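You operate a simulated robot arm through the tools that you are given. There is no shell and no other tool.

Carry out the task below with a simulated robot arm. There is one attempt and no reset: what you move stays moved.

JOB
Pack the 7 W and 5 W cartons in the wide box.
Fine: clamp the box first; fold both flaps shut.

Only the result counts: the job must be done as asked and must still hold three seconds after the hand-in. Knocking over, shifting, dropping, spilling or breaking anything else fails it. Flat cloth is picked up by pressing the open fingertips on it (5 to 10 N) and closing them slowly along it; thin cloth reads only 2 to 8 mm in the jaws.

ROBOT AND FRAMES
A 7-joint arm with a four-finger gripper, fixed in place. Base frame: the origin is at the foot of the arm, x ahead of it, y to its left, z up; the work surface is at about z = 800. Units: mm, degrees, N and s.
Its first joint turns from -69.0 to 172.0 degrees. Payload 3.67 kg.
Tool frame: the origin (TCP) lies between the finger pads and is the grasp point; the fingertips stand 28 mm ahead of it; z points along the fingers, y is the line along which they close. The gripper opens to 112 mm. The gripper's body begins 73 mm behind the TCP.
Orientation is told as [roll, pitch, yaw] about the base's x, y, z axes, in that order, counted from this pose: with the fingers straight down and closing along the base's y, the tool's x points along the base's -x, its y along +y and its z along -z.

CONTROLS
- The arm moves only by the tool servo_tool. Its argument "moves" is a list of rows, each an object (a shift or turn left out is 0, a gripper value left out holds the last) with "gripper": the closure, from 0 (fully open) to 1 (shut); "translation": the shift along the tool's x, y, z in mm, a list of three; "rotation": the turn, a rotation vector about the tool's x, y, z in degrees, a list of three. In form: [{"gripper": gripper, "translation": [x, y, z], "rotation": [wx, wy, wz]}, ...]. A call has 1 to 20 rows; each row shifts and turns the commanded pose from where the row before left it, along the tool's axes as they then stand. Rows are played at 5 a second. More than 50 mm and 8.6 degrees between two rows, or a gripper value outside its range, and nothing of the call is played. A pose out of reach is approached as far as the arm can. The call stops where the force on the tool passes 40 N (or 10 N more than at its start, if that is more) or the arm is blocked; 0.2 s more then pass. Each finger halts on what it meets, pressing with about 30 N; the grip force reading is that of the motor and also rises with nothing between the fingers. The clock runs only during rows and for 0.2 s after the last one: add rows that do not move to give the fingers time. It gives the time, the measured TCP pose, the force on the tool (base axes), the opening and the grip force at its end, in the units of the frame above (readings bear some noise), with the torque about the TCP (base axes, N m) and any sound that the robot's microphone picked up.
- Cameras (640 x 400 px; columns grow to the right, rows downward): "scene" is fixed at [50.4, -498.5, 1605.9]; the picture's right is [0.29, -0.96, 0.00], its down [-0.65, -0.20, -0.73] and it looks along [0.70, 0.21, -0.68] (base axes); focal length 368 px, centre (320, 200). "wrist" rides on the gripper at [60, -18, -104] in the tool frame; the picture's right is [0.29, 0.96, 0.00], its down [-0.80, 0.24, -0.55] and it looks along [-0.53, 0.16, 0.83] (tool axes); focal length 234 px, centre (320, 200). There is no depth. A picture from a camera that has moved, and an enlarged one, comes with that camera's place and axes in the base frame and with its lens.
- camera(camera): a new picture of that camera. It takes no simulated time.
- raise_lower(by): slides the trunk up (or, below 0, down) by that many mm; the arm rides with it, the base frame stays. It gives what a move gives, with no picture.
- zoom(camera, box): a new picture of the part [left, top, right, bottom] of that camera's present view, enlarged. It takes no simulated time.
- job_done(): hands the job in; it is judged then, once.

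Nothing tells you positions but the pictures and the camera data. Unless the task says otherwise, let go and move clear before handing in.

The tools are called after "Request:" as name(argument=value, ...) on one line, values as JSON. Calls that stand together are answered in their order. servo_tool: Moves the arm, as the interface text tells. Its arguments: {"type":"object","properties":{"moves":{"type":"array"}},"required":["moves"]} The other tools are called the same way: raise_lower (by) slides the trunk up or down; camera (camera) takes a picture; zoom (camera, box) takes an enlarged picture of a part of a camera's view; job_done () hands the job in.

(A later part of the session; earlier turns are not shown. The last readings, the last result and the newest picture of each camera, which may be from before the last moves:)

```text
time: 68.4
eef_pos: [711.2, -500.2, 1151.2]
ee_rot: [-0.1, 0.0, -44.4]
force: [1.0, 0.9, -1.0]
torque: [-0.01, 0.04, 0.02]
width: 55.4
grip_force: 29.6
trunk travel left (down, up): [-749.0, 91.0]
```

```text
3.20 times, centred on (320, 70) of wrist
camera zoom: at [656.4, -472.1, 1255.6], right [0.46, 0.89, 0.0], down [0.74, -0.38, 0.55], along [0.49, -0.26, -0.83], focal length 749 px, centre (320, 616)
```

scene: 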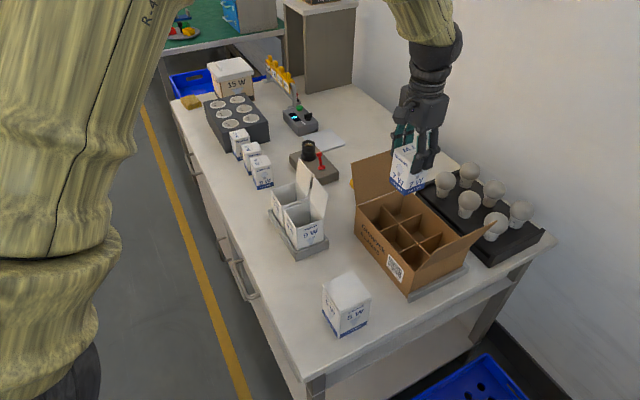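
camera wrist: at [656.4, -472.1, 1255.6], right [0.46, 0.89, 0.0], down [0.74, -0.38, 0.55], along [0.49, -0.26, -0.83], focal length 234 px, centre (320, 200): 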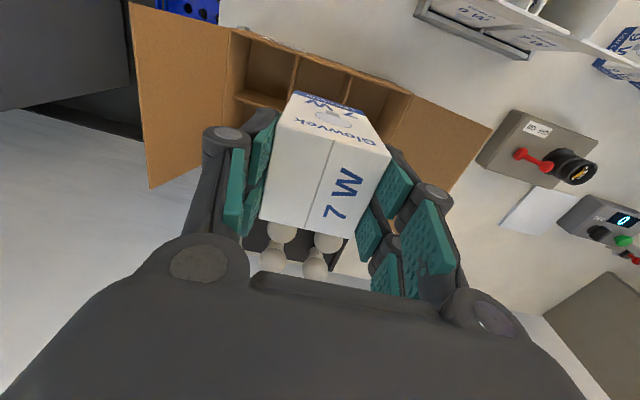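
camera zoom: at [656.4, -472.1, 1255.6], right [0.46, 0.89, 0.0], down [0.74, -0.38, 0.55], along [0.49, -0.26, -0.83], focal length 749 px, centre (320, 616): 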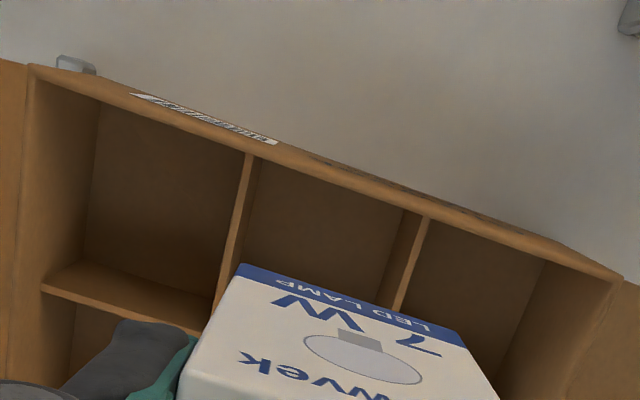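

The near middle compartment's centre is at (711,-503.4) and my tool is 2–3 mm off. I'll correct and descend to just above the rim, then re-check.

Request:
servo_tool(moves=[{"translation": [-0.4, -2.1, 30]}, {"translation": [0, 0, 35]}, {"translation": [0, 0, 35]}, {"translation": [0, 0, 35]}, {}])

Request:
camera(camera="wrist")

Request:
zoom(camera="scene", box=[340, 120, 480, 280])

```text
time: 69.6
eef_pos: [709.1, -501.5, 1018.1]
ee_rot: [0.0, -0.2, -44.4]
force: [0.2, -0.2, 0.2]
torque: [0.02, 0.0, 0.0]
width: 55.6
grip_force: 29.8
trunk travel left (down, up): [-749.0, 91.0]
```

```text
taken
camera wrist: at [653.5, -473.1, 1122.6], right [0.46, 0.89, 0.0], down [0.74, -0.38, 0.55], along [0.49, -0.26, -0.83], focal length 234 px, centre (320, 200)
```

wrist: 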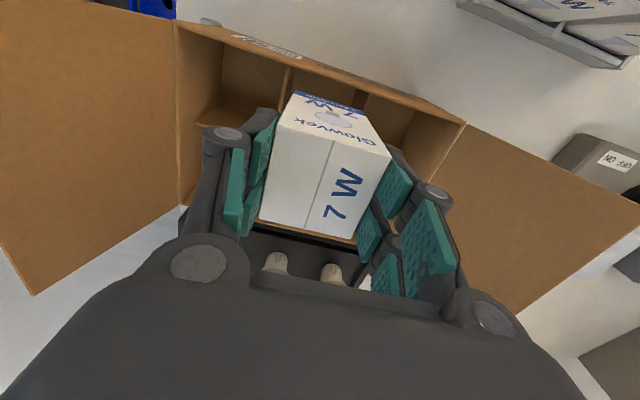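

```text
2.50 times, centred on (410, 200) of scene
camera zoom: at [50.4, -498.5, 1605.9], right [0.29, -0.96, 0.0], down [-0.65, -0.2, -0.73], along [0.7, 0.21, -0.68], focal length 921 px, centre (95, 200)
```

zoom: 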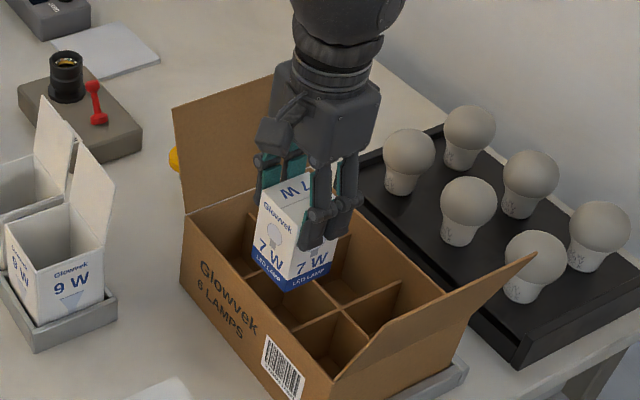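

Request:
zoom(camera="wrist", box=[170, 10, 470, 200])

```text
2.11 times, centred on (320, 105) of wrist
camera zoom: at [653.5, -473.1, 1122.6], right [0.46, 0.89, 0.0], down [0.74, -0.38, 0.55], along [0.49, -0.26, -0.83], focal length 493 px, centre (320, 400)
```

zoom: 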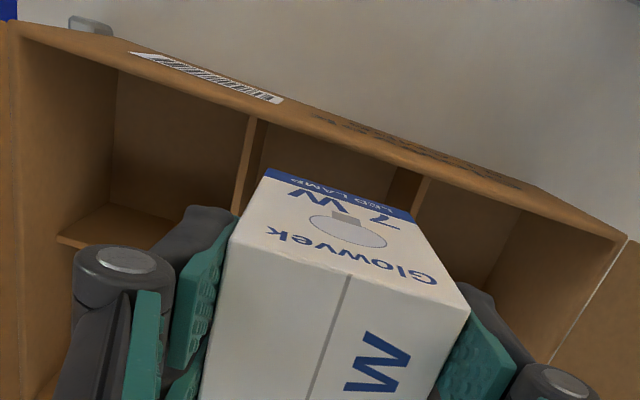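

Aligned within about 1 mm along the box and centred across. I'll lower the carton into the compartment, stopping before the fingertips reach divider level.

Request:
servo_tool(moves=[{"translation": [0, -0.4, 15]}, {"translation": [0, -0.3, 15]}, {"translation": [0, 0, 15]}, {"translation": [0, 0, 15]}, {"translation": [0, 0, 15]}, {"translation": [0, 0, 15]}, {"translation": [0, 0, 12]}, {}])

Request:
camera(camera="wrist")

Request:
zoom(camera="scene", box=[340, 140, 480, 280])

```text
time: 71.4
eef_pos: [709.0, -504.3, 913.8]
ee_rot: [0.0, -0.1, -44.2]
force: [0.0, 0.0, -0.4]
torque: [0.0, -0.01, 0.0]
width: 55.6
grip_force: 30.1
trunk travel left (down, up): [-749.0, 91.0]
```

```text
taken
camera wrist: at [653.4, -476.1, 1018.3], right [0.46, 0.89, 0.0], down [0.74, -0.39, 0.55], along [0.49, -0.26, -0.83], focal length 234 px, centre (320, 200)
```

wrist: 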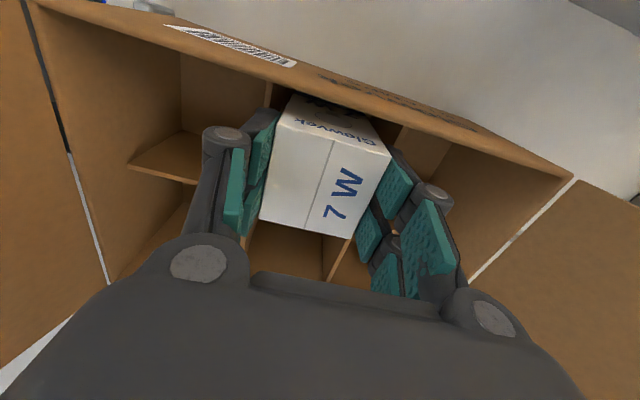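

```text
2.86 times, centred on (410, 210) of scene
camera zoom: at [50.4, -498.5, 1605.9], right [0.29, -0.96, 0.0], down [-0.65, -0.2, -0.73], along [0.7, 0.21, -0.68], focal length 1053 px, centre (63, 171)
```

zoom: 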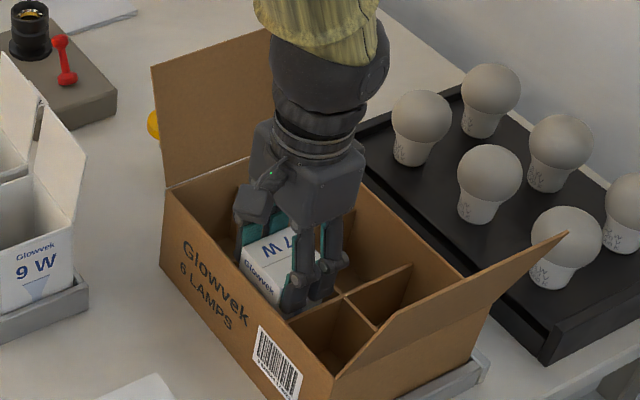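

The carton is in, its bottom about 16 mm above the floor. I'll look at how the fingers sit relative to the dividers before going further.

Request:
zoom(camera="wrist", box=[190, 60, 470, 300])

```text
1.67 times, centred on (330, 180) of wrist
camera zoom: at [653.4, -476.1, 1018.3], right [0.46, 0.89, 0.0], down [0.74, -0.39, 0.55], along [0.49, -0.26, -0.83], focal length 390 px, centre (303, 233)
```

zoom: 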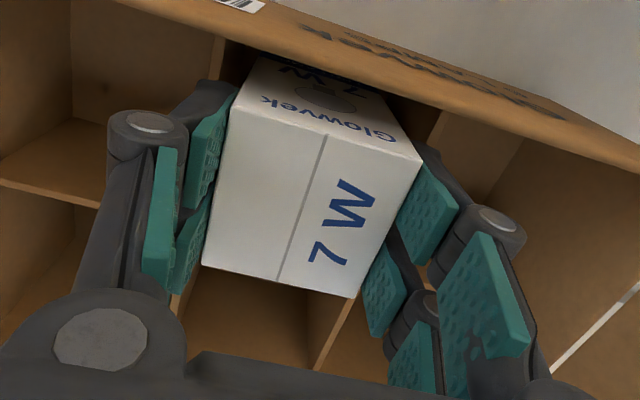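

I'll continue down in small steps, watching the force for any touch on the dividers.

Request:
servo_tool(moves=[{"translation": [0, 0, 3]}, {"translation": [0, 0, 3]}, {"translation": [0, 0, 2]}, {}])

Request:
servo_tool(moves=[{"translation": [0, 0, 2]}, {"translation": [0, 0, 2]}, {}])

```text
time: 72.4
eef_pos: [709.5, -503.3, 904.9]
ee_rot: [-0.2, 0.0, -44.4]
force: [-0.2, 0.2, -0.8]
torque: [0.0, 0.03, 0.02]
width: 55.3
grip_force: 30.2
trunk travel left (down, up): [-749.0, 91.0]
```

```text
time: 73.2
eef_pos: [709.4, -503.8, 901.6]
ee_rot: [-0.1, -0.1, -44.4]
force: [2.5, 0.0, 11.3]
torque: [-0.25, 0.34, 0.06]
width: 55.4
grip_force: 29.7
trunk travel left (down, up): [-749.0, 91.0]
```

One fingertip just touched a divider top (z≈873), with the carton only about 4 mm above the floor. I'll back up 1.5 mm and open, letting the carton settle into the compartment.

Request:
servo_tool(moves=[{"translation": [0, 0, -2.5]}, {"gripper": 0.48}, {"gripper": 0.44}, {"gripper": 0.4}, {"gripper": 0.34}, {}])

Request:
zoom(camera="wrist", box=[190, 60, 470, 300])

```text
time: 74.6
eef_pos: [708.9, -504.6, 903.5]
ee_rot: [-0.1, 0.0, -44.3]
force: [-0.4, 0.9, -0.2]
torque: [0.04, 0.01, -0.01]
width: 73.9
grip_force: 0.2
trunk travel left (down, up): [-749.0, 91.0]
```

```text
1.67 times, centred on (330, 180) of wrist
camera zoom: at [654.0, -476.1, 1009.0], right [0.46, 0.89, 0.0], down [0.74, -0.39, 0.55], along [0.49, -0.26, -0.83], focal length 390 px, centre (303, 233)
```

zoom: 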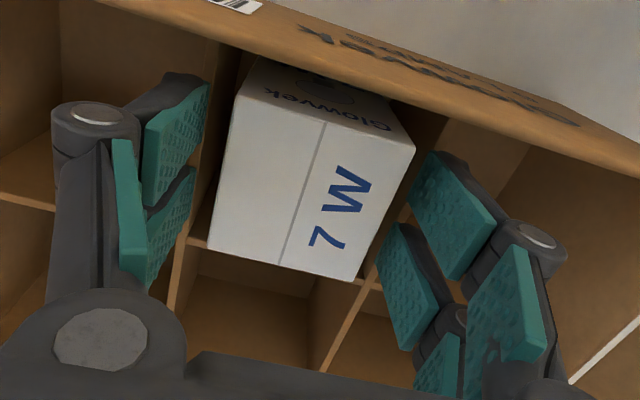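

Released cleanly and the carton stands in its compartment. I'll rise straight up and check that it sits on the floor.

Request:
servo_tool(moves=[{"translation": [0, 0, -10]}, {"translation": [0, 0, -20]}, {"translation": [0, 0, -40]}, {"translation": [0, 0, -40], "gripper": 0.2}, {"translation": [0, 0, -45], "gripper": 0.0}, {"translation": [0, 0, -45]}, {"translation": [0, 0, -45]}, {}])

Request:
camera(camera="wrist")

Request:
zoom(camera="scene", box=[340, 140, 480, 280])

```text
time: 76.4
eef_pos: [710.9, -504.0, 1150.6]
ee_rot: [-0.1, 0.1, -44.4]
force: [1.3, 0.5, -0.4]
torque: [0.02, 0.06, 0.03]
width: 112.0
grip_force: 0.0
trunk travel left (down, up): [-749.0, 91.0]
```

```text
taken
camera wrist: at [656.6, -476.2, 1255.6], right [0.46, 0.89, 0.0], down [0.74, -0.39, 0.55], along [0.49, -0.26, -0.83], focal length 234 px, centre (320, 200)
```

wrist: 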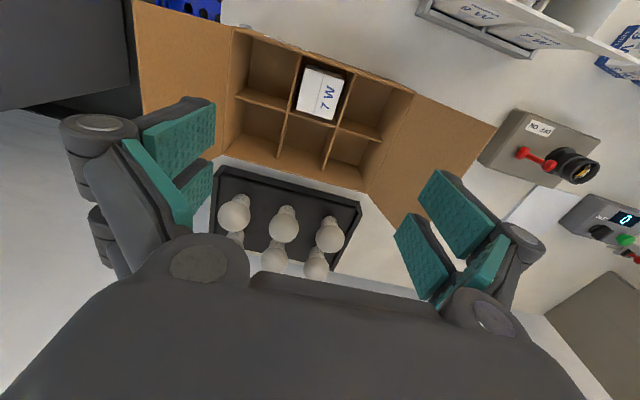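

```text
2.86 times, centred on (410, 210) of scene
camera zoom: at [50.4, -498.5, 1605.9], right [0.29, -0.96, 0.0], down [-0.65, -0.2, -0.73], along [0.7, 0.21, -0.68], focal length 1053 px, centre (63, 171)
```

zoom: 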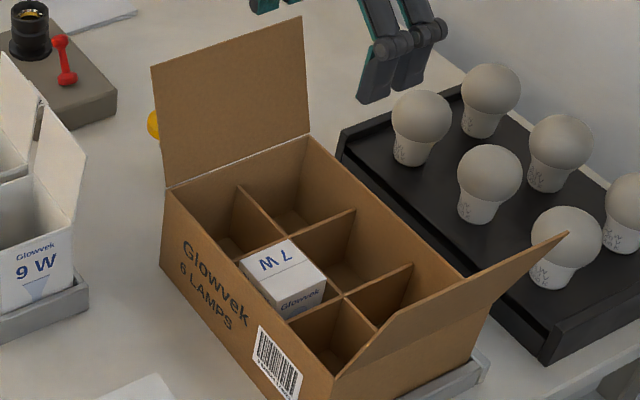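

The 7 W carton sits in the near middle compartment below the rim. With an unobstructed view I'll measure the far middle compartment and both flaps.

Request:
zoom(camera="wrist", box=[210, 20, 420, 200])

Request:
zoom(camera="wrist", box=[100, 0, 520, 240])

```text
2.22 times, centred on (315, 110) of wrist
camera zoom: at [656.6, -476.2, 1255.6], right [0.46, 0.89, 0.0], down [0.74, -0.39, 0.55], along [0.49, -0.26, -0.83], focal length 520 px, centre (331, 400)
```

zoom: 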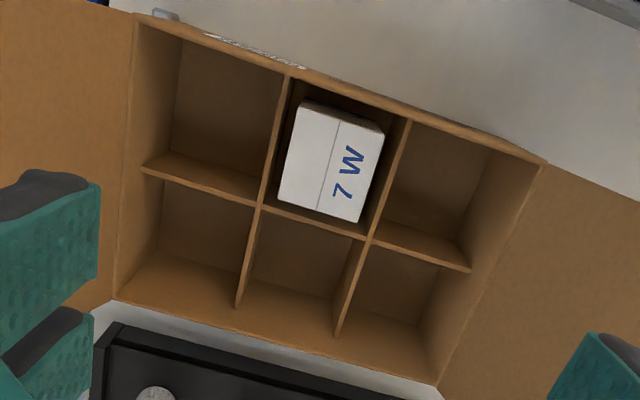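

```text
1.52 times, centred on (310, 120) of wrist
camera zoom: at [656.6, -476.2, 1255.6], right [0.46, 0.89, 0.0], down [0.74, -0.39, 0.55], along [0.49, -0.26, -0.83], focal length 357 px, centre (335, 322)
```

zoom: 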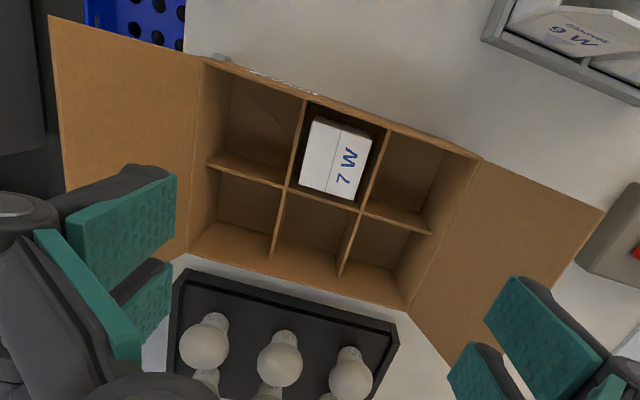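

The box corners now fit a consistent 245 × 168 mm rectangle centred at (740.5,-532.4), and both flaps lean out about 20°, reaching z≈1022. The far middle compartment's centre is at (769.7,-560.7). Next is the 5 W carton, so I'll turn back to yaw 45° and travel over.

Request:
servo_tool(moves=[{"rotation": [0, 0, -8.13]}, {"rotation": [0, 0, -8.13]}, {"rotation": [0, 0, -8.13]}, {"rotation": [0, 0, -8.13]}, {"rotation": [0, 0, -8.13]}, {"rotation": [0, 0, -8.13]}, {"rotation": [0, 0, -8.13]}, {"rotation": [0, 0, -8.13]}, {"rotation": [0, 0, -8.13]}, {"rotation": [0, 0, -8.13]}, {"rotation": [0, 0, -8.13]}, {}])

Request:
servo_tool(moves=[{"translation": [-40, 14.5, 0]}, {"translation": [-40, 14.5, 0]}, {"translation": [-40, 14.5, 0]}, {"translation": [-40, 14.5, 0]}, {"translation": [-40, 14.5, 0]}, {"translation": [-40, 14.5, 0]}, {"translation": [-40, 14.5, 0]}, {"translation": [-40, 14.5, 0]}, {"translation": [-40, 14.5, 0]}, {"translation": [-40, 14.5, 0]}, {"translation": [-40, 14.5, 0]}, {"translation": [-40, 14.5, 0]}, {}])

Request:
camera(camera="wrist")

```text
time: 79.0
eef_pos: [709.8, -504.0, 1148.9]
ee_rot: [0.1, 0.0, 45.1]
force: [-0.6, 0.0, -0.3]
torque: [-0.01, -0.02, 0.0]
width: 112.1
grip_force: 0.0
trunk travel left (down, up): [-749.0, 91.0]
```

```text
time: 81.8
eef_pos: [924.0, -45.0, 1148.6]
ee_rot: [0.0, -0.1, 44.9]
force: [-0.1, -0.4, -0.7]
torque: [0.04, 0.03, 0.0]
width: 111.8
grip_force: 0.0
trunk travel left (down, up): [-749.0, 91.0]
```

```text
taken
camera wrist: at [894.7, -101.2, 1254.1], right [-0.88, 0.47, 0.0], down [0.39, 0.73, 0.55], along [0.26, 0.49, -0.83], focal length 234 px, centre (320, 200)
```

wrist: 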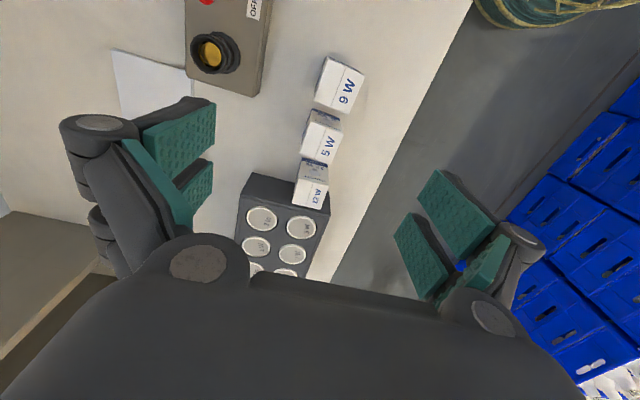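

Request:
zoom(camera="wrist", box=[270, 90, 370, 210])

```text
3.33 times, centred on (320, 150) of wrist
camera zoom: at [894.7, -101.2, 1254.1], right [-0.88, 0.47, 0.0], down [0.39, 0.73, 0.55], along [0.26, 0.49, -0.83], focal length 781 px, centre (320, 367)
```

zoom: 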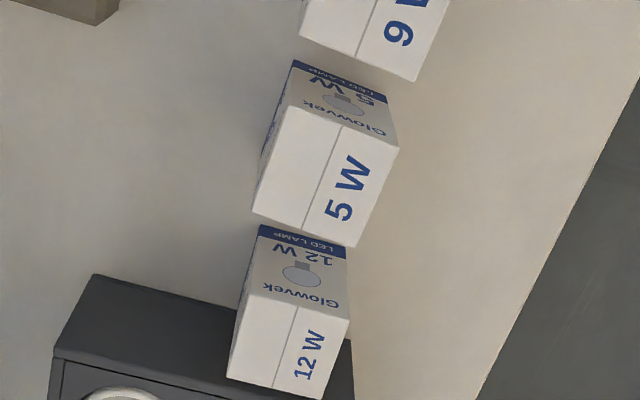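

The 5 W is centred at (957,18.3) and turned about 41°. I'll centre over it, match its angle and come down for a closer check.

Request:
servo_tool(moves=[{"translation": [-34, 10.8, 0]}, {"translation": [-34, 10.7, 0], "rotation": [0, 0, 4]}, {"translation": [0, 0, 40]}, {"translation": [0, 0, 40]}, {"translation": [0, 0, 40]}, {"translation": [0, 0, 30]}, {}])

Request:
camera(camera="wrist")

Request:
zoom(camera="wrist", box=[220, 60, 420, 220])

```text
time: 83.4
eef_pos: [957.7, 22.6, 999.3]
ee_rot: [-0.1, 0.1, 41.0]
force: [0.1, 0.0, 0.6]
torque: [0.0, 0.0, -0.02]
width: 112.0
grip_force: 0.1
trunk travel left (down, up): [-749.0, 91.0]
```

```text
taken
camera wrist: at [924.3, -31.0, 1104.0], right [-0.85, 0.53, 0.0], down [0.44, 0.71, 0.55], along [0.29, 0.47, -0.83], focal length 234 px, centre (320, 200)
```

wrist: 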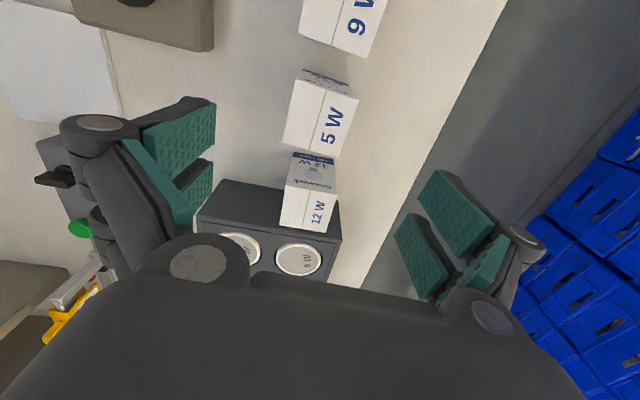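

```text
2.50 times, centred on (320, 140) of wrist
camera zoom: at [924.3, -31.0, 1104.0], right [-0.85, 0.53, 0.0], down [0.44, 0.71, 0.55], along [0.29, 0.47, -0.83], focal length 585 px, centre (320, 350)
```

zoom: 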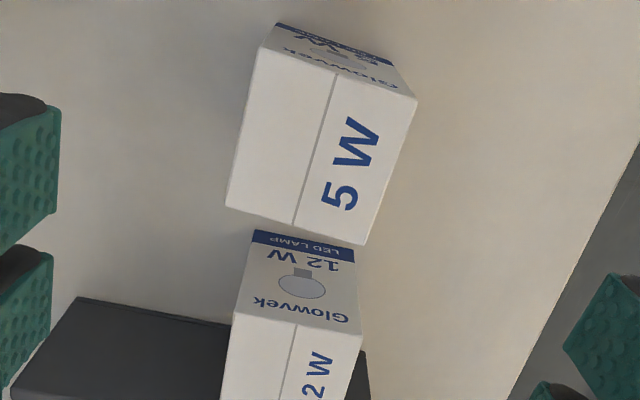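

The 5 W is centred at (956.4,17.8) at 41°. This time I'll grip only its top 17 mm so the fingertips stay above the dividers when it reaches the box floor.

Request:
servo_tool(moves=[{"translation": [4.1, -2.8, 20]}, {"translation": [0, 0, 30]}, {"translation": [0, 0, 28]}, {"translation": [0, 0, 20]}, {}])

Request:
camera(camera="wrist")

Request:
zoom(camera="scene", box=[200, 80, 320, 200])

```text
time: 84.6
eef_pos: [956.6, 18.0, 900.3]
ee_rot: [0.0, 0.0, 41.1]
force: [-0.6, 0.2, -0.1]
torque: [0.03, -0.01, -0.01]
width: 112.1
grip_force: 0.1
trunk travel left (down, up): [-749.0, 91.0]
```

```text
taken
camera wrist: at [922.9, -36.1, 1006.6], right [-0.85, 0.53, 0.0], down [0.44, 0.71, 0.55], along [0.29, 0.47, -0.83], focal length 234 px, centre (320, 200)
```

wrist: 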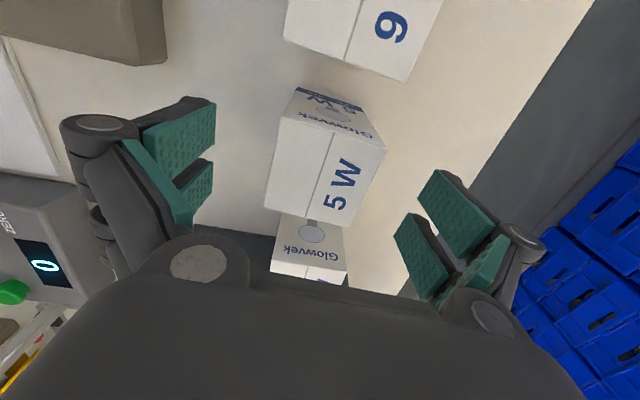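

```text
3.33 times, centred on (260, 140) of scene
camera zoom: at [50.4, -498.5, 1605.9], right [0.29, -0.96, 0.0], down [-0.65, -0.2, -0.73], along [0.7, 0.21, -0.68], focal length 1228 px, centre (520, 400)
```

zoom: 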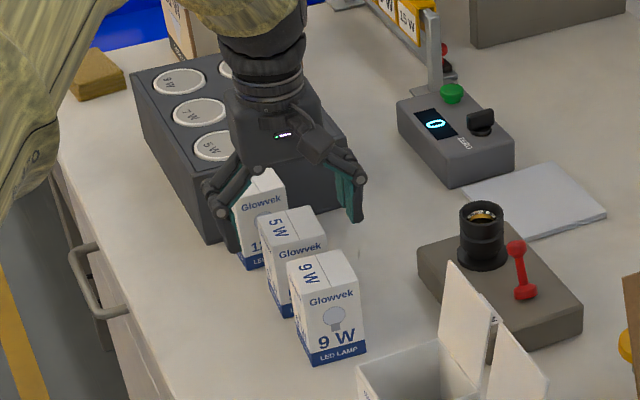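

Well centred, with clear space on both sides. Closing gently.

Request:
servo_tool(moves=[{"gripper": 0.3}, {"gripper": 0.42}, {"gripper": 0.48}, {"gripper": 0.52}, {}])

Request:
servo_tool(moves=[{"translation": [0, 0, -10]}, {"translation": [0, 0, -15]}, {}])

Request:
camera(camera="wrist")

Request:
zoom(camera="scene", box=[200, 80, 320, 200])

```text
time: 85.8
eef_pos: [956.4, 16.8, 901.3]
ee_rot: [0.0, 0.1, 41.1]
force: [0.0, 0.6, -0.9]
torque: [0.02, -0.02, 0.03]
width: 55.4
grip_force: 30.3
trunk travel left (down, up): [-749.0, 91.0]
```

```text
time: 86.6
eef_pos: [956.8, 17.7, 926.5]
ee_rot: [0.0, 0.1, 41.2]
force: [0.9, -0.2, -0.7]
torque: [0.04, 0.0, 0.01]
width: 55.7
grip_force: 30.2
trunk travel left (down, up): [-749.0, 91.0]
```

```text
taken
camera wrist: at [923.2, -36.5, 1030.9], right [-0.85, 0.53, 0.0], down [0.44, 0.71, 0.55], along [0.29, 0.47, -0.83], focal length 234 px, centre (320, 200)
```

wrist: 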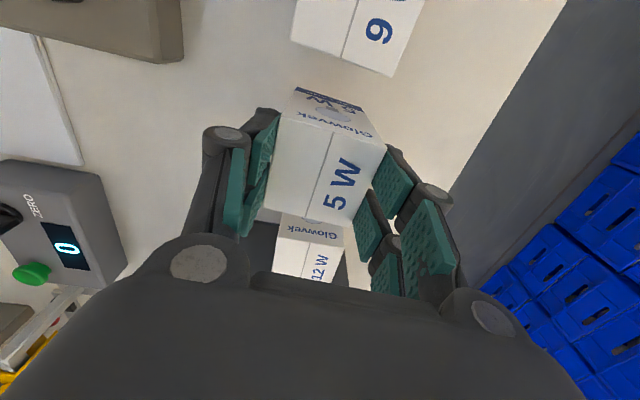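

```text
3.33 times, centred on (260, 140) of scene
camera zoom: at [50.4, -498.5, 1605.9], right [0.29, -0.96, 0.0], down [-0.65, -0.2, -0.73], along [0.7, 0.21, -0.68], focal length 1228 px, centre (520, 400)
```

zoom: 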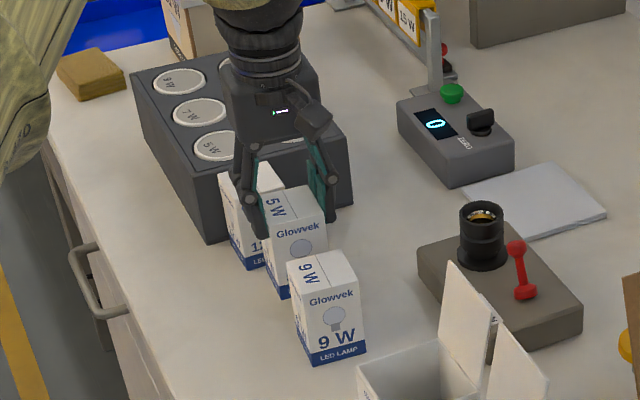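

The 5 W lifts cleanly. I'll raise it to travel height and carry it over to the box.

Request:
servo_tool(moves=[{"translation": [0, 0, -30]}, {"translation": [0, 0, -40]}, {"translation": [0, 0, -40]}, {"translation": [0, 0, -40]}, {"translation": [0, 0, -40]}, {"translation": [0, 0, -40]}, {}])

Request:
servo_tool(moves=[{"translation": [40.2, -20.6, 0]}, {"translation": [40.2, -20.6, 0]}, {"translation": [40.2, -20.6, 0]}, {"translation": [40.2, -20.6, 0]}, {"translation": [40.2, -20.6, 0]}, {"translation": [40.2, -20.6, 0]}, {"translation": [40.2, -20.6, 0]}, {"translation": [40.2, -20.6, 0]}, {"translation": [40.2, -20.6, 0]}, {"translation": [40.2, -20.6, 0]}, {}])

Request:
servo_tool(moves=[{"rotation": [0, 0, 8.2]}, {"rotation": [0, 0, 8.2]}, {"rotation": [0, 0, 8.2]}, {"rotation": [0, 0, 8.2]}, {"rotation": [0, 0, 8.2]}, {"rotation": [0, 0, 8.2]}, {"rotation": [0, 0, 8.2]}, {"rotation": [0, 0, 8.2]}, {"rotation": [0, 0, 8.2]}, {"rotation": [0, 0, 8.2]}, {"rotation": [0, 0, 3.9]}, {}])

```text
time: 88.2
eef_pos: [957.8, 16.7, 1156.1]
ee_rot: [0.0, 0.3, 41.1]
force: [0.7, -0.3, -1.0]
torque: [0.0, 0.03, 0.04]
width: 55.5
grip_force: 29.5
trunk travel left (down, up): [-749.0, 91.0]
```

```text
time: 90.6
eef_pos: [791.0, -400.5, 1157.9]
ee_rot: [-0.1, 0.2, 41.1]
force: [0.0, 0.4, -1.0]
torque: [-0.02, 0.02, 0.01]
width: 55.4
grip_force: 30.9
trunk travel left (down, up): [-749.0, 91.0]
```

```text
time: 93.2
eef_pos: [789.2, -402.5, 1157.7]
ee_rot: [-0.1, 0.0, -44.9]
force: [-0.6, -0.6, -0.8]
torque: [0.01, -0.01, -0.02]
width: 55.6
grip_force: 29.7
trunk travel left (down, up): [-749.0, 91.0]
```

Turned to match the box. Now I'll slide over to the far middle compartment.

Request:
servo_tool(moves=[{"translation": [-24.5, -31.45, 0]}, {"translation": [-24.5, -31.45, 0]}, {"translation": [-24.5, -31.45, 0]}, {"translation": [-24.4, -31.45, 0], "rotation": [0, 0, -0.4]}, {}])

Request:
camera(camera="wrist")

Request:
zoom(camera="wrist", box=[170, 0, 430, 180])

Request:
camera(camera="scene")

```text
time: 94.4
eef_pos: [771.0, -559.9, 1158.4]
ee_rot: [-0.2, 0.0, -44.3]
force: [-0.6, 0.5, -0.9]
torque: [-0.05, 0.01, 0.0]
width: 55.3
grip_force: 30.3
trunk travel left (down, up): [-749.0, 91.0]
```

```text
taken
camera wrist: at [715.6, -530.9, 1262.6], right [0.46, 0.89, 0.0], down [0.74, -0.38, 0.55], along [0.49, -0.26, -0.83], focal length 234 px, centre (320, 200)
```

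wrist: 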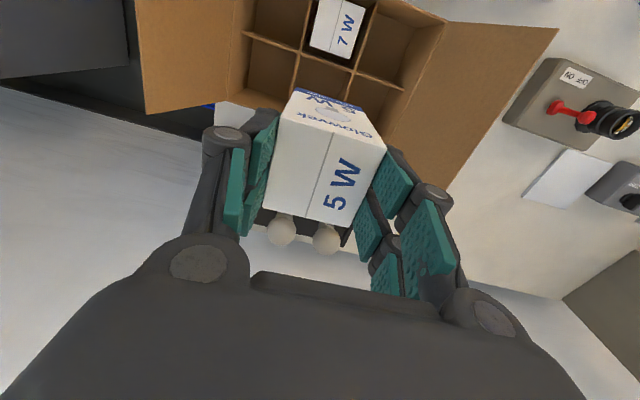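

```text
2.22 times, centred on (300, 90) of wrist
camera zoom: at [715.6, -530.9, 1262.6], right [0.46, 0.89, 0.0], down [0.74, -0.38, 0.55], along [0.49, -0.26, -0.83], focal length 520 px, centre (364, 444)
```

zoom: 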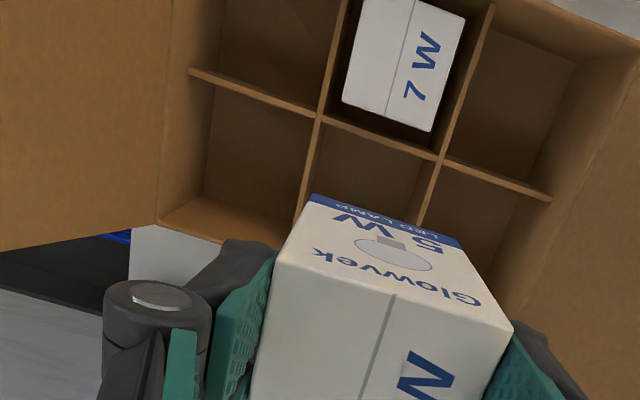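

```text
taken
```

scene: 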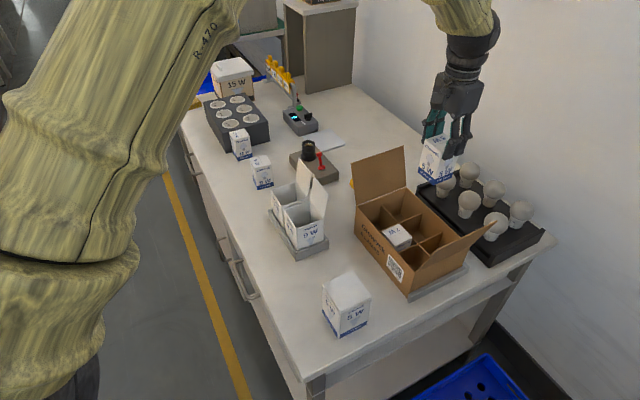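

The divider nodes put the target at (769.7,-560.3), and I'm about 1 mm off. I'll correct and descend to just above the rim.

Request:
servo_tool(moves=[{"translation": [0.6, -1.2, 30]}, {"translation": [0, 0, 35]}, {"translation": [0, 0, 35]}, {"translation": [0, 0, 30]}, {}])

Request:
zoom(camera="wrist", box=[170, 0, 470, 200])

Request:
zoom(camera="scene", box=[360, 120, 500, 280])

```text
time: 95.6
eef_pos: [768.3, -561.0, 1027.0]
ee_rot: [-0.1, 0.0, -44.4]
force: [-0.3, 0.0, 0.3]
torque: [0.03, -0.01, -0.04]
width: 55.5
grip_force: 29.8
trunk travel left (down, up): [-749.0, 91.0]
```

```text
2.00 times, centred on (320, 100) of wrist
camera zoom: at [712.8, -531.7, 1132.0], right [0.46, 0.89, 0.0], down [0.74, -0.39, 0.55], along [0.49, -0.26, -0.83], focal length 468 px, centre (320, 400)
```

zoom: 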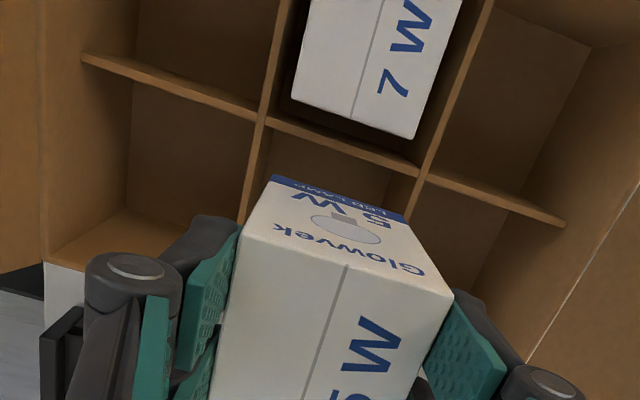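

```text
2.50 times, centred on (430, 200) of scene
camera zoom: at [50.4, -498.5, 1605.9], right [0.29, -0.96, 0.0], down [-0.65, -0.2, -0.73], along [0.7, 0.21, -0.68], focal length 921 px, centre (45, 200)
```

zoom: 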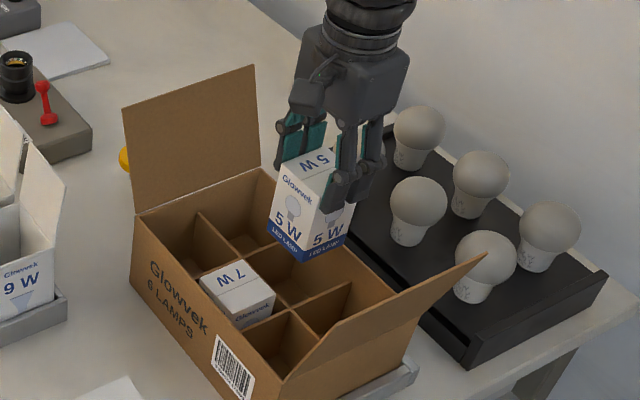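

One millimetre off along the box, which I'll correct on the way down. Lowering the 5 W into the far middle compartment.

Request:
servo_tool(moves=[{"translation": [0, 1.2, 12]}, {"translation": [0, 0, 14]}, {"translation": [0, 0, 14]}, {"translation": [0, 0, 14]}, {"translation": [0, 0, 14]}, {"translation": [0, 0, 14]}, {"translation": [0, 0, 12]}, {}])

Request:
servo_tool(moves=[{"translation": [0, 0, 5]}, {"translation": [0, 0, 5]}, {"translation": [0, 0, 5]}, {}])

```text
time: 97.4
eef_pos: [769.5, -560.7, 932.7]
ee_rot: [-0.1, 0.0, -44.4]
force: [-0.5, 0.3, 0.0]
torque: [0.05, -0.02, -0.02]
width: 55.3
grip_force: 30.3
trunk travel left (down, up): [-749.0, 91.0]
```

```text
time: 98.4
eef_pos: [768.3, -560.0, 917.0]
ee_rot: [-0.1, 0.1, -44.4]
force: [-0.2, 0.0, -0.4]
torque: [-0.02, 0.04, -0.01]
width: 55.4
grip_force: 30.2
trunk travel left (down, up): [-749.0, 91.0]
```

Going down freely with no contact. A few more small steps until the carton touches the floor.

Request:
servo_tool(moves=[{"translation": [0, 0, 3]}, {"translation": [0, 0, 3]}, {"translation": [0, 0, 2]}, {}])

Request:
servo_tool(moves=[{"translation": [0, 0, 1.5]}, {"translation": [0, 0, 1.5]}, {}])

```text
time: 99.4
eef_pos: [769.6, -560.5, 908.5]
ee_rot: [-0.1, 0.0, -44.4]
force: [-0.1, -0.7, -0.5]
torque: [-0.01, 0.04, -0.01]
width: 55.4
grip_force: 29.7
trunk travel left (down, up): [-749.0, 91.0]
```

```text
time: 100.2
eef_pos: [769.6, -560.4, 905.2]
ee_rot: [-0.1, 0.0, -44.3]
force: [0.0, 0.0, -0.8]
torque: [0.02, 0.01, 0.01]
width: 55.4
grip_force: 29.7
trunk travel left (down, up): [-749.0, 91.0]
```

Request:
servo_tool(moves=[{"translation": [0, 0, 1]}, {"translation": [0, 0, 1]}, {}])

```text
time: 101.0
eef_pos: [768.9, -560.9, 906.2]
ee_rot: [0.0, 0.0, -44.4]
force: [-1.3, -0.9, 10.1]
torque: [0.18, 0.25, 0.02]
width: 55.6
grip_force: 29.9
trunk travel left (down, up): [-749.0, 91.0]
```

The carton has touched the floor (10 N on its bottom edge), with the fingertips just above the dividers. Releasing and rising.

Request:
servo_tool(moves=[{"translation": [0, 0, -0.8]}, {"gripper": 0.48}, {"gripper": 0.44}, {"gripper": 0.4}, {"gripper": 0.34}, {}])

Request:
servo_tool(moves=[{"translation": [0, 0, -10]}, {"translation": [0, 0, -20]}, {"translation": [0, 0, -40]}, {"translation": [0, 0, -40]}, {"translation": [0, 0, -45]}, {"translation": [0, 0, -45]}, {"translation": [0, 0, -45]}, {}])

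Request:
zoom(camera="wrist", box=[170, 0, 470, 200])

Request:
zoom(camera="scene", box=[340, 140, 500, 300])

```text
time: 102.4
eef_pos: [769.4, -561.3, 905.7]
ee_rot: [-0.1, 0.1, -44.4]
force: [-0.2, -0.8, 0.3]
torque: [-0.01, -0.04, -0.01]
width: 73.8
grip_force: 0.1
trunk travel left (down, up): [-749.0, 91.0]
```

```text
time: 104.2
eef_pos: [772.9, -559.9, 1150.3]
ee_rot: [0.0, 0.0, -44.4]
force: [-0.2, 0.5, 0.0]
torque: [0.02, 0.02, -0.02]
width: 73.7
grip_force: 0.1
trunk travel left (down, up): [-749.0, 91.0]
```

```text
2.00 times, centred on (320, 100) of wrist
camera zoom: at [716.8, -532.3, 1255.0], right [0.46, 0.89, 0.0], down [0.74, -0.39, 0.55], along [0.49, -0.26, -0.83], focal length 468 px, centre (320, 400)
```

zoom: 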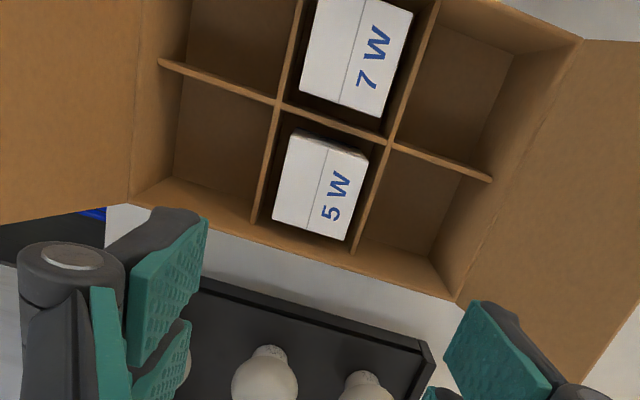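

```text
2.50 times, centred on (420, 220) of scene
camera zoom: at [50.4, -498.5, 1605.9], right [0.29, -0.96, 0.0], down [-0.65, -0.2, -0.73], along [0.7, 0.21, -0.68], focal length 921 px, centre (70, 150)
```

zoom: 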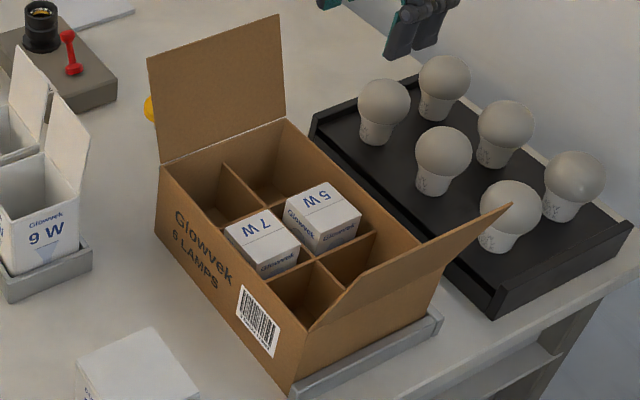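

Both cartons stand in the middle compartments, below the rim. Now the flaps: I'll close the fingers, go outside the clamp-end flap, and push it inward near its top edge.

Request:
servo_tool(moves=[{"translation": [8.2, 39, 0], "gripper": 0.6}, {"translation": [8.2, 39, 0], "gripper": 0.9}, {"translation": [8.2, 39, 0], "gripper": 1.0}, {"translation": [8.2, 39, 0]}, {"translation": [8.2, 39, 0]}, {}])

Request:
camera(camera="wrist")

Request:
zoom(camera="scene", box=[340, 60, 500, 220])

```text
time: 105.6
eef_pos: [877.1, -391.3, 1151.8]
ee_rot: [0.0, 0.0, -44.3]
force: [-0.2, -0.9, 0.0]
torque: [0.06, -0.03, 0.05]
width: 0.2
grip_force: 29.7
trunk travel left (down, up): [-749.0, 91.0]
```

```text
taken
camera wrist: at [821.3, -363.4, 1255.6], right [0.46, 0.89, 0.0], down [0.74, -0.39, 0.55], along [0.49, -0.26, -0.83], focal length 234 px, centre (320, 200)
```

wrist: 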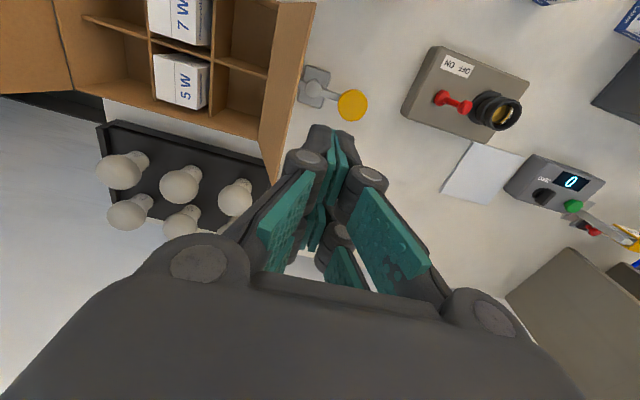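

```text
2.50 times, centred on (420, 140) of scene
camera zoom: at [50.4, -498.5, 1605.9], right [0.29, -0.96, 0.0], down [-0.65, -0.2, -0.73], along [0.7, 0.21, -0.68], focal length 921 px, centre (70, 350)
```

zoom: 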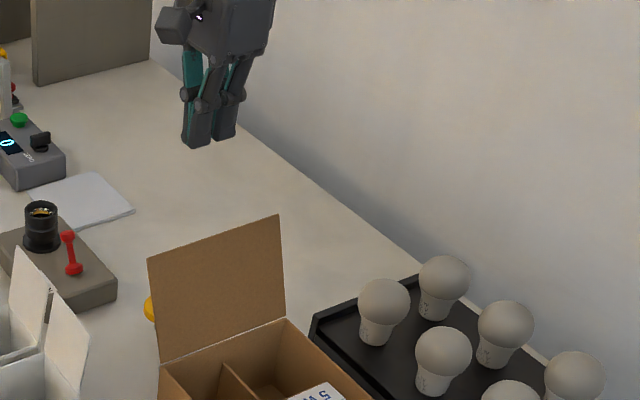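

The closed fingers are about 74 mm outside the wall at mid-width. I'll descend so the tips are a little below the flap's top edge and begin pushing inward.

Request:
servo_tool(moves=[{"translation": [0, 0, 40]}, {"translation": [0, 0, 40]}, {"translation": [0, 0, 36]}, {}])

Request:
servo_tool(moves=[{"translation": [0, -8, 0]}, {"translation": [0, -8, 0]}, {"translation": [0, -8, 0]}, {"translation": [0, -6, 0]}, {}])

Request:
camera(camera="wrist")

Request:
zoom(camera="scene", box=[340, 100, 500, 260])

```text
time: 106.6
eef_pos: [875.1, -393.6, 1032.8]
ee_rot: [0.0, 0.1, -44.5]
force: [-1.0, 1.0, -0.4]
torque: [-0.01, 0.0, -0.02]
width: 0.0
grip_force: 30.0
trunk travel left (down, up): [-749.0, 91.0]
```

```text
time: 107.8
eef_pos: [855.2, -413.4, 1038.3]
ee_rot: [0.1, -0.4, -44.3]
force: [13.0, -1.1, 30.9]
torque: [-0.23, 0.29, 0.08]
width: 0.0
grip_force: 29.9
trunk travel left (down, up): [-749.0, 91.0]
```

```text
taken
camera wrist: at [800.6, -384.6, 1142.1], right [0.46, 0.89, 0.0], down [0.74, -0.38, 0.56], along [0.49, -0.26, -0.83], focal length 234 px, centre (320, 200)
```

wrist: 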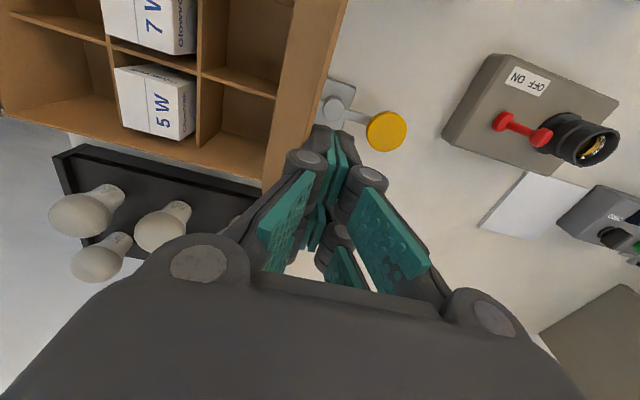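

```text
2.50 times, centred on (420, 180) of scene
camera zoom: at [50.4, -498.5, 1605.9], right [0.29, -0.96, 0.0], down [-0.65, -0.2, -0.73], along [0.7, 0.21, -0.68], focal length 921 px, centre (70, 250)
```

zoom: 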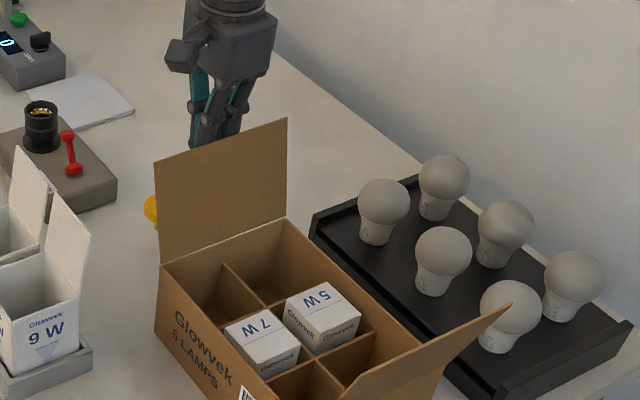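

The upward reaction shows that the finger knuckle, only about 28 mm above the tips, is sitting on the flap's edge. I'll back off a little, raise so only the fingertips overlap the flap, and push again.

Request:
servo_tool(moves=[{"translation": [0, 6, -3]}, {"translation": [0, 4, -8]}, {}])

Request:
servo_tool(moves=[{"translation": [0, -5, 0]}, {"translation": [0, -5, 0]}, {"translation": [0, -5, 0]}, {"translation": [0, -5, 0]}, {}])

Request:
zoom(camera="scene", box=[340, 100, 500, 260])

```text
time: 108.6
eef_pos: [860.8, -405.7, 1042.9]
ee_rot: [0.0, 0.2, -44.5]
force: [-1.1, -0.1, 0.5]
torque: [0.02, 0.01, 0.02]
width: 0.0
grip_force: 30.1
trunk travel left (down, up): [-749.0, 91.0]
```

```text
time: 109.8
eef_pos: [848.6, -420.1, 1043.8]
ee_rot: [0.0, 0.0, -44.4]
force: [0.7, 0.6, -0.6]
torque: [0.0, -0.03, 0.02]
width: 0.3
grip_force: 30.2
trunk travel left (down, up): [-749.0, 91.0]
```

```text
2.50 times, centred on (420, 180) of scene
camera zoom: at [50.4, -498.5, 1605.9], right [0.29, -0.96, 0.0], down [-0.65, -0.2, -0.73], along [0.7, 0.21, -0.68], focal length 921 px, centre (70, 250)
```

zoom: 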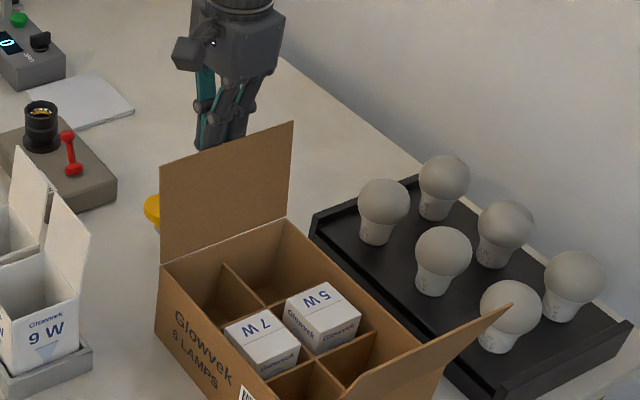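

The flap now follows with almost no force. I'll continue pushing it up to vertical and past, following its arc inward and down.

Request:
servo_tool(moves=[{"translation": [0, -6, 0]}, {"translation": [0, -6, 0]}, {"translation": [0, -6, 0]}, {"translation": [0, -6, 0]}, {"translation": [0, -8, 0.5]}, {"translation": [0, -8, 1.5]}, {}])

Request:
zoom(camera="scene", box=[340, 100, 500, 260])

```text
time: 111.4
eef_pos: [819.7, -448.9, 1042.0]
ee_rot: [-0.1, 0.0, -44.5]
force: [0.1, -0.9, -0.6]
torque: [0.01, 0.04, -0.02]
width: 0.0
grip_force: 29.5
trunk travel left (down, up): [-749.0, 91.0]
```

```text
2.50 times, centred on (420, 180) of scene
camera zoom: at [50.4, -498.5, 1605.9], right [0.29, -0.96, 0.0], down [-0.65, -0.2, -0.73], along [0.7, 0.21, -0.68], focal length 921 px, centre (70, 250)
```

zoom: 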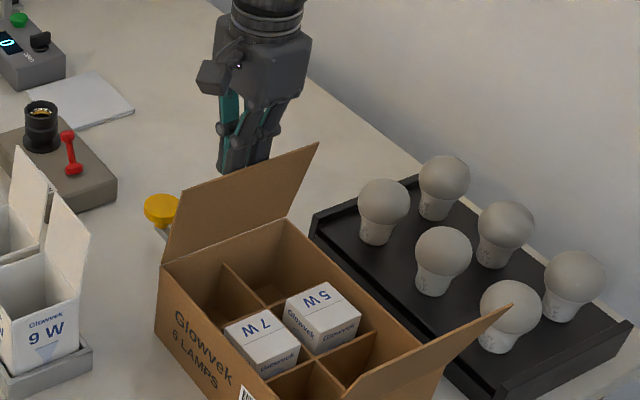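

The flap leans inward now and stays where I push it. Continuing along its arc.

Request:
servo_tool(moves=[{"translation": [0, -8.6, 2.3]}, {"translation": [0, -8.6, 2.3]}, {"translation": [0, -8.2, 3.8]}, {"translation": [0, -8.2, 3.8]}, {"translation": [0, -7.4, 5.2]}, {"translation": [0, -7.4, 5.2]}, {"translation": [0, -6.4, 6.4]}, {"translation": [0, -6.4, 6.4]}, {}])

Request:
zoom(camera="scene", box=[340, 100, 500, 260])

Request:
camera(camera="wrist")

```text
time: 113.4
eef_pos: [777.9, -493.6, 1007.5]
ee_rot: [0.0, 0.0, -44.4]
force: [-0.1, -0.1, 0.6]
torque: [0.0, 0.01, 0.03]
width: 0.0
grip_force: 30.3
trunk travel left (down, up): [-749.0, 91.0]
```

```text
2.50 times, centred on (420, 180) of scene
camera zoom: at [50.4, -498.5, 1605.9], right [0.29, -0.96, 0.0], down [-0.65, -0.2, -0.73], along [0.7, 0.21, -0.68], focal length 921 px, centre (70, 250)
```

zoom: 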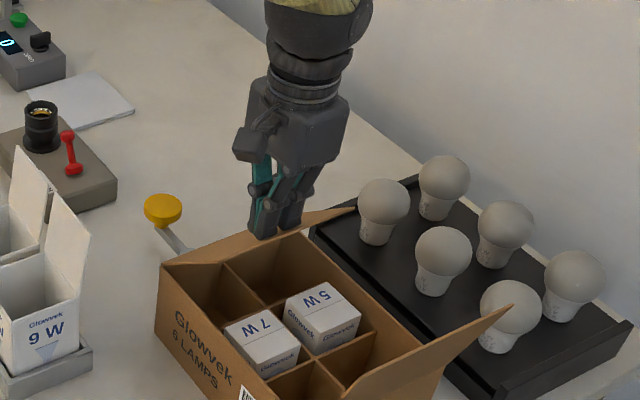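

```text
taken
camera wrist: at [722.7, -464.3, 1112.6], right [0.46, 0.89, 0.0], down [0.74, -0.39, 0.55], along [0.49, -0.26, -0.83], focal length 234 px, centre (320, 200)
```

wrist: 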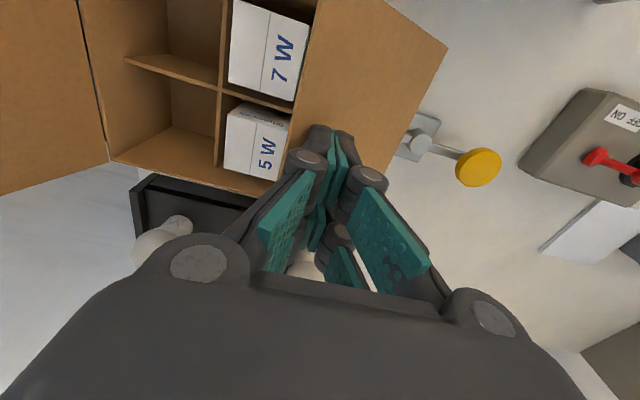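

The flap is folding over nicely. I'll continue down to flat.

Request:
servo_tool(moves=[{"translation": [0, -5.2, 7.3]}, {"translation": [0, -5.2, 7.3]}, {"translation": [0, -3.8, 8.1]}, {"translation": [0, -3.8, 8.1]}, {"translation": [0, -2.3, 8.6]}, {"translation": [0, -2.3, 8.6]}, {}])

Request:
zoom(camera="scene", box=[340, 120, 500, 280])

```text
time: 115.0
eef_pos: [760.3, -509.9, 958.5]
ee_rot: [-0.1, -0.1, -44.4]
force: [0.3, -0.3, -0.1]
torque: [0.0, 0.0, -0.01]
width: 0.1
grip_force: 29.9
trunk travel left (down, up): [-749.0, 91.0]
```

```text
2.50 times, centred on (420, 200) of scene
camera zoom: at [50.4, -498.5, 1605.9], right [0.29, -0.96, 0.0], down [-0.65, -0.2, -0.73], along [0.7, 0.21, -0.68], focal length 921 px, centre (70, 200)
```

zoom: 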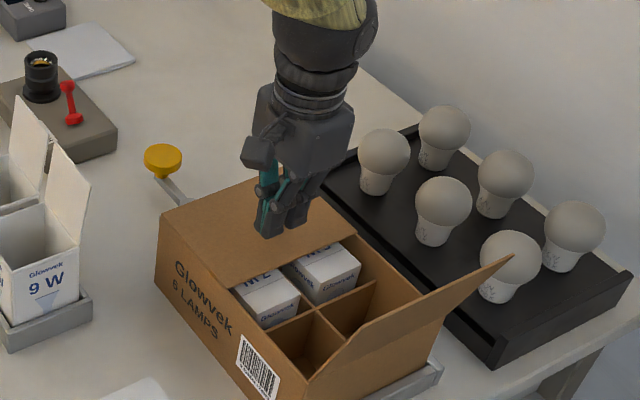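

The flap looks flat already. I'll press gently until I feel it seat, then lift off slowly and see if it stays.

Request:
servo_tool(moves=[{"translation": [0, 0, 4]}, {"translation": [0, 0, 4]}, {"translation": [0, 0, 3]}, {}])

Request:
servo_tool(moves=[{"translation": [0, 0, 2]}, {"translation": [0, 0, 2]}, {"translation": [0, 0, 2]}, {}])

Request:
zoom(camera="scene", box=[340, 120, 500, 280])

```text
time: 116.0
eef_pos: [761.5, -508.8, 948.2]
ee_rot: [-0.2, 0.0, -44.3]
force: [-0.2, 0.4, -0.9]
torque: [-0.03, -0.06, -0.04]
width: 0.1
grip_force: 29.5
trunk travel left (down, up): [-749.0, 91.0]
```

```text
time: 117.0
eef_pos: [760.8, -508.8, 942.1]
ee_rot: [-0.1, 0.0, -44.4]
force: [0.6, -0.3, 0.8]
torque: [0.0, -0.01, 0.02]
width: 0.0
grip_force: 30.0
trunk travel left (down, up): [-749.0, 91.0]
```

```text
2.50 times, centred on (420, 200) of scene
camera zoom: at [50.4, -498.5, 1605.9], right [0.29, -0.96, 0.0], down [-0.65, -0.2, -0.73], along [0.7, 0.21, -0.68], focal length 921 px, centre (70, 200)
```

zoom: 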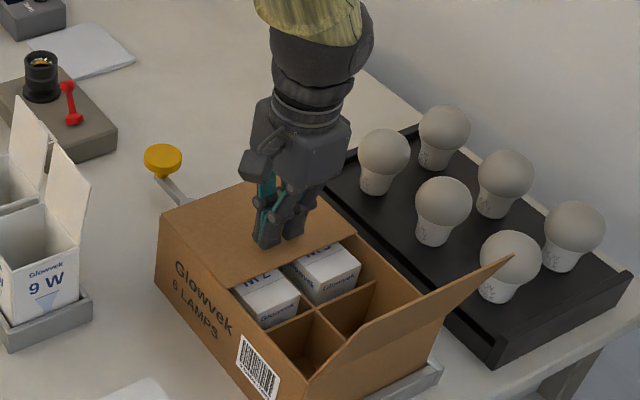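

Request:
servo_tool(moves=[{"translation": [0, 0, 1.5]}, {"translation": [0, 0, 1.5]}, {"translation": [0, 0, 1]}, {}])

```text
time: 118.0
eef_pos: [762.0, -509.1, 939.9]
ee_rot: [-0.1, 0.1, -44.5]
force: [0.2, 0.4, 0.0]
torque: [0.02, -0.02, 0.0]
width: 0.0
grip_force: 30.3
trunk travel left (down, up): [-749.0, 91.0]
```

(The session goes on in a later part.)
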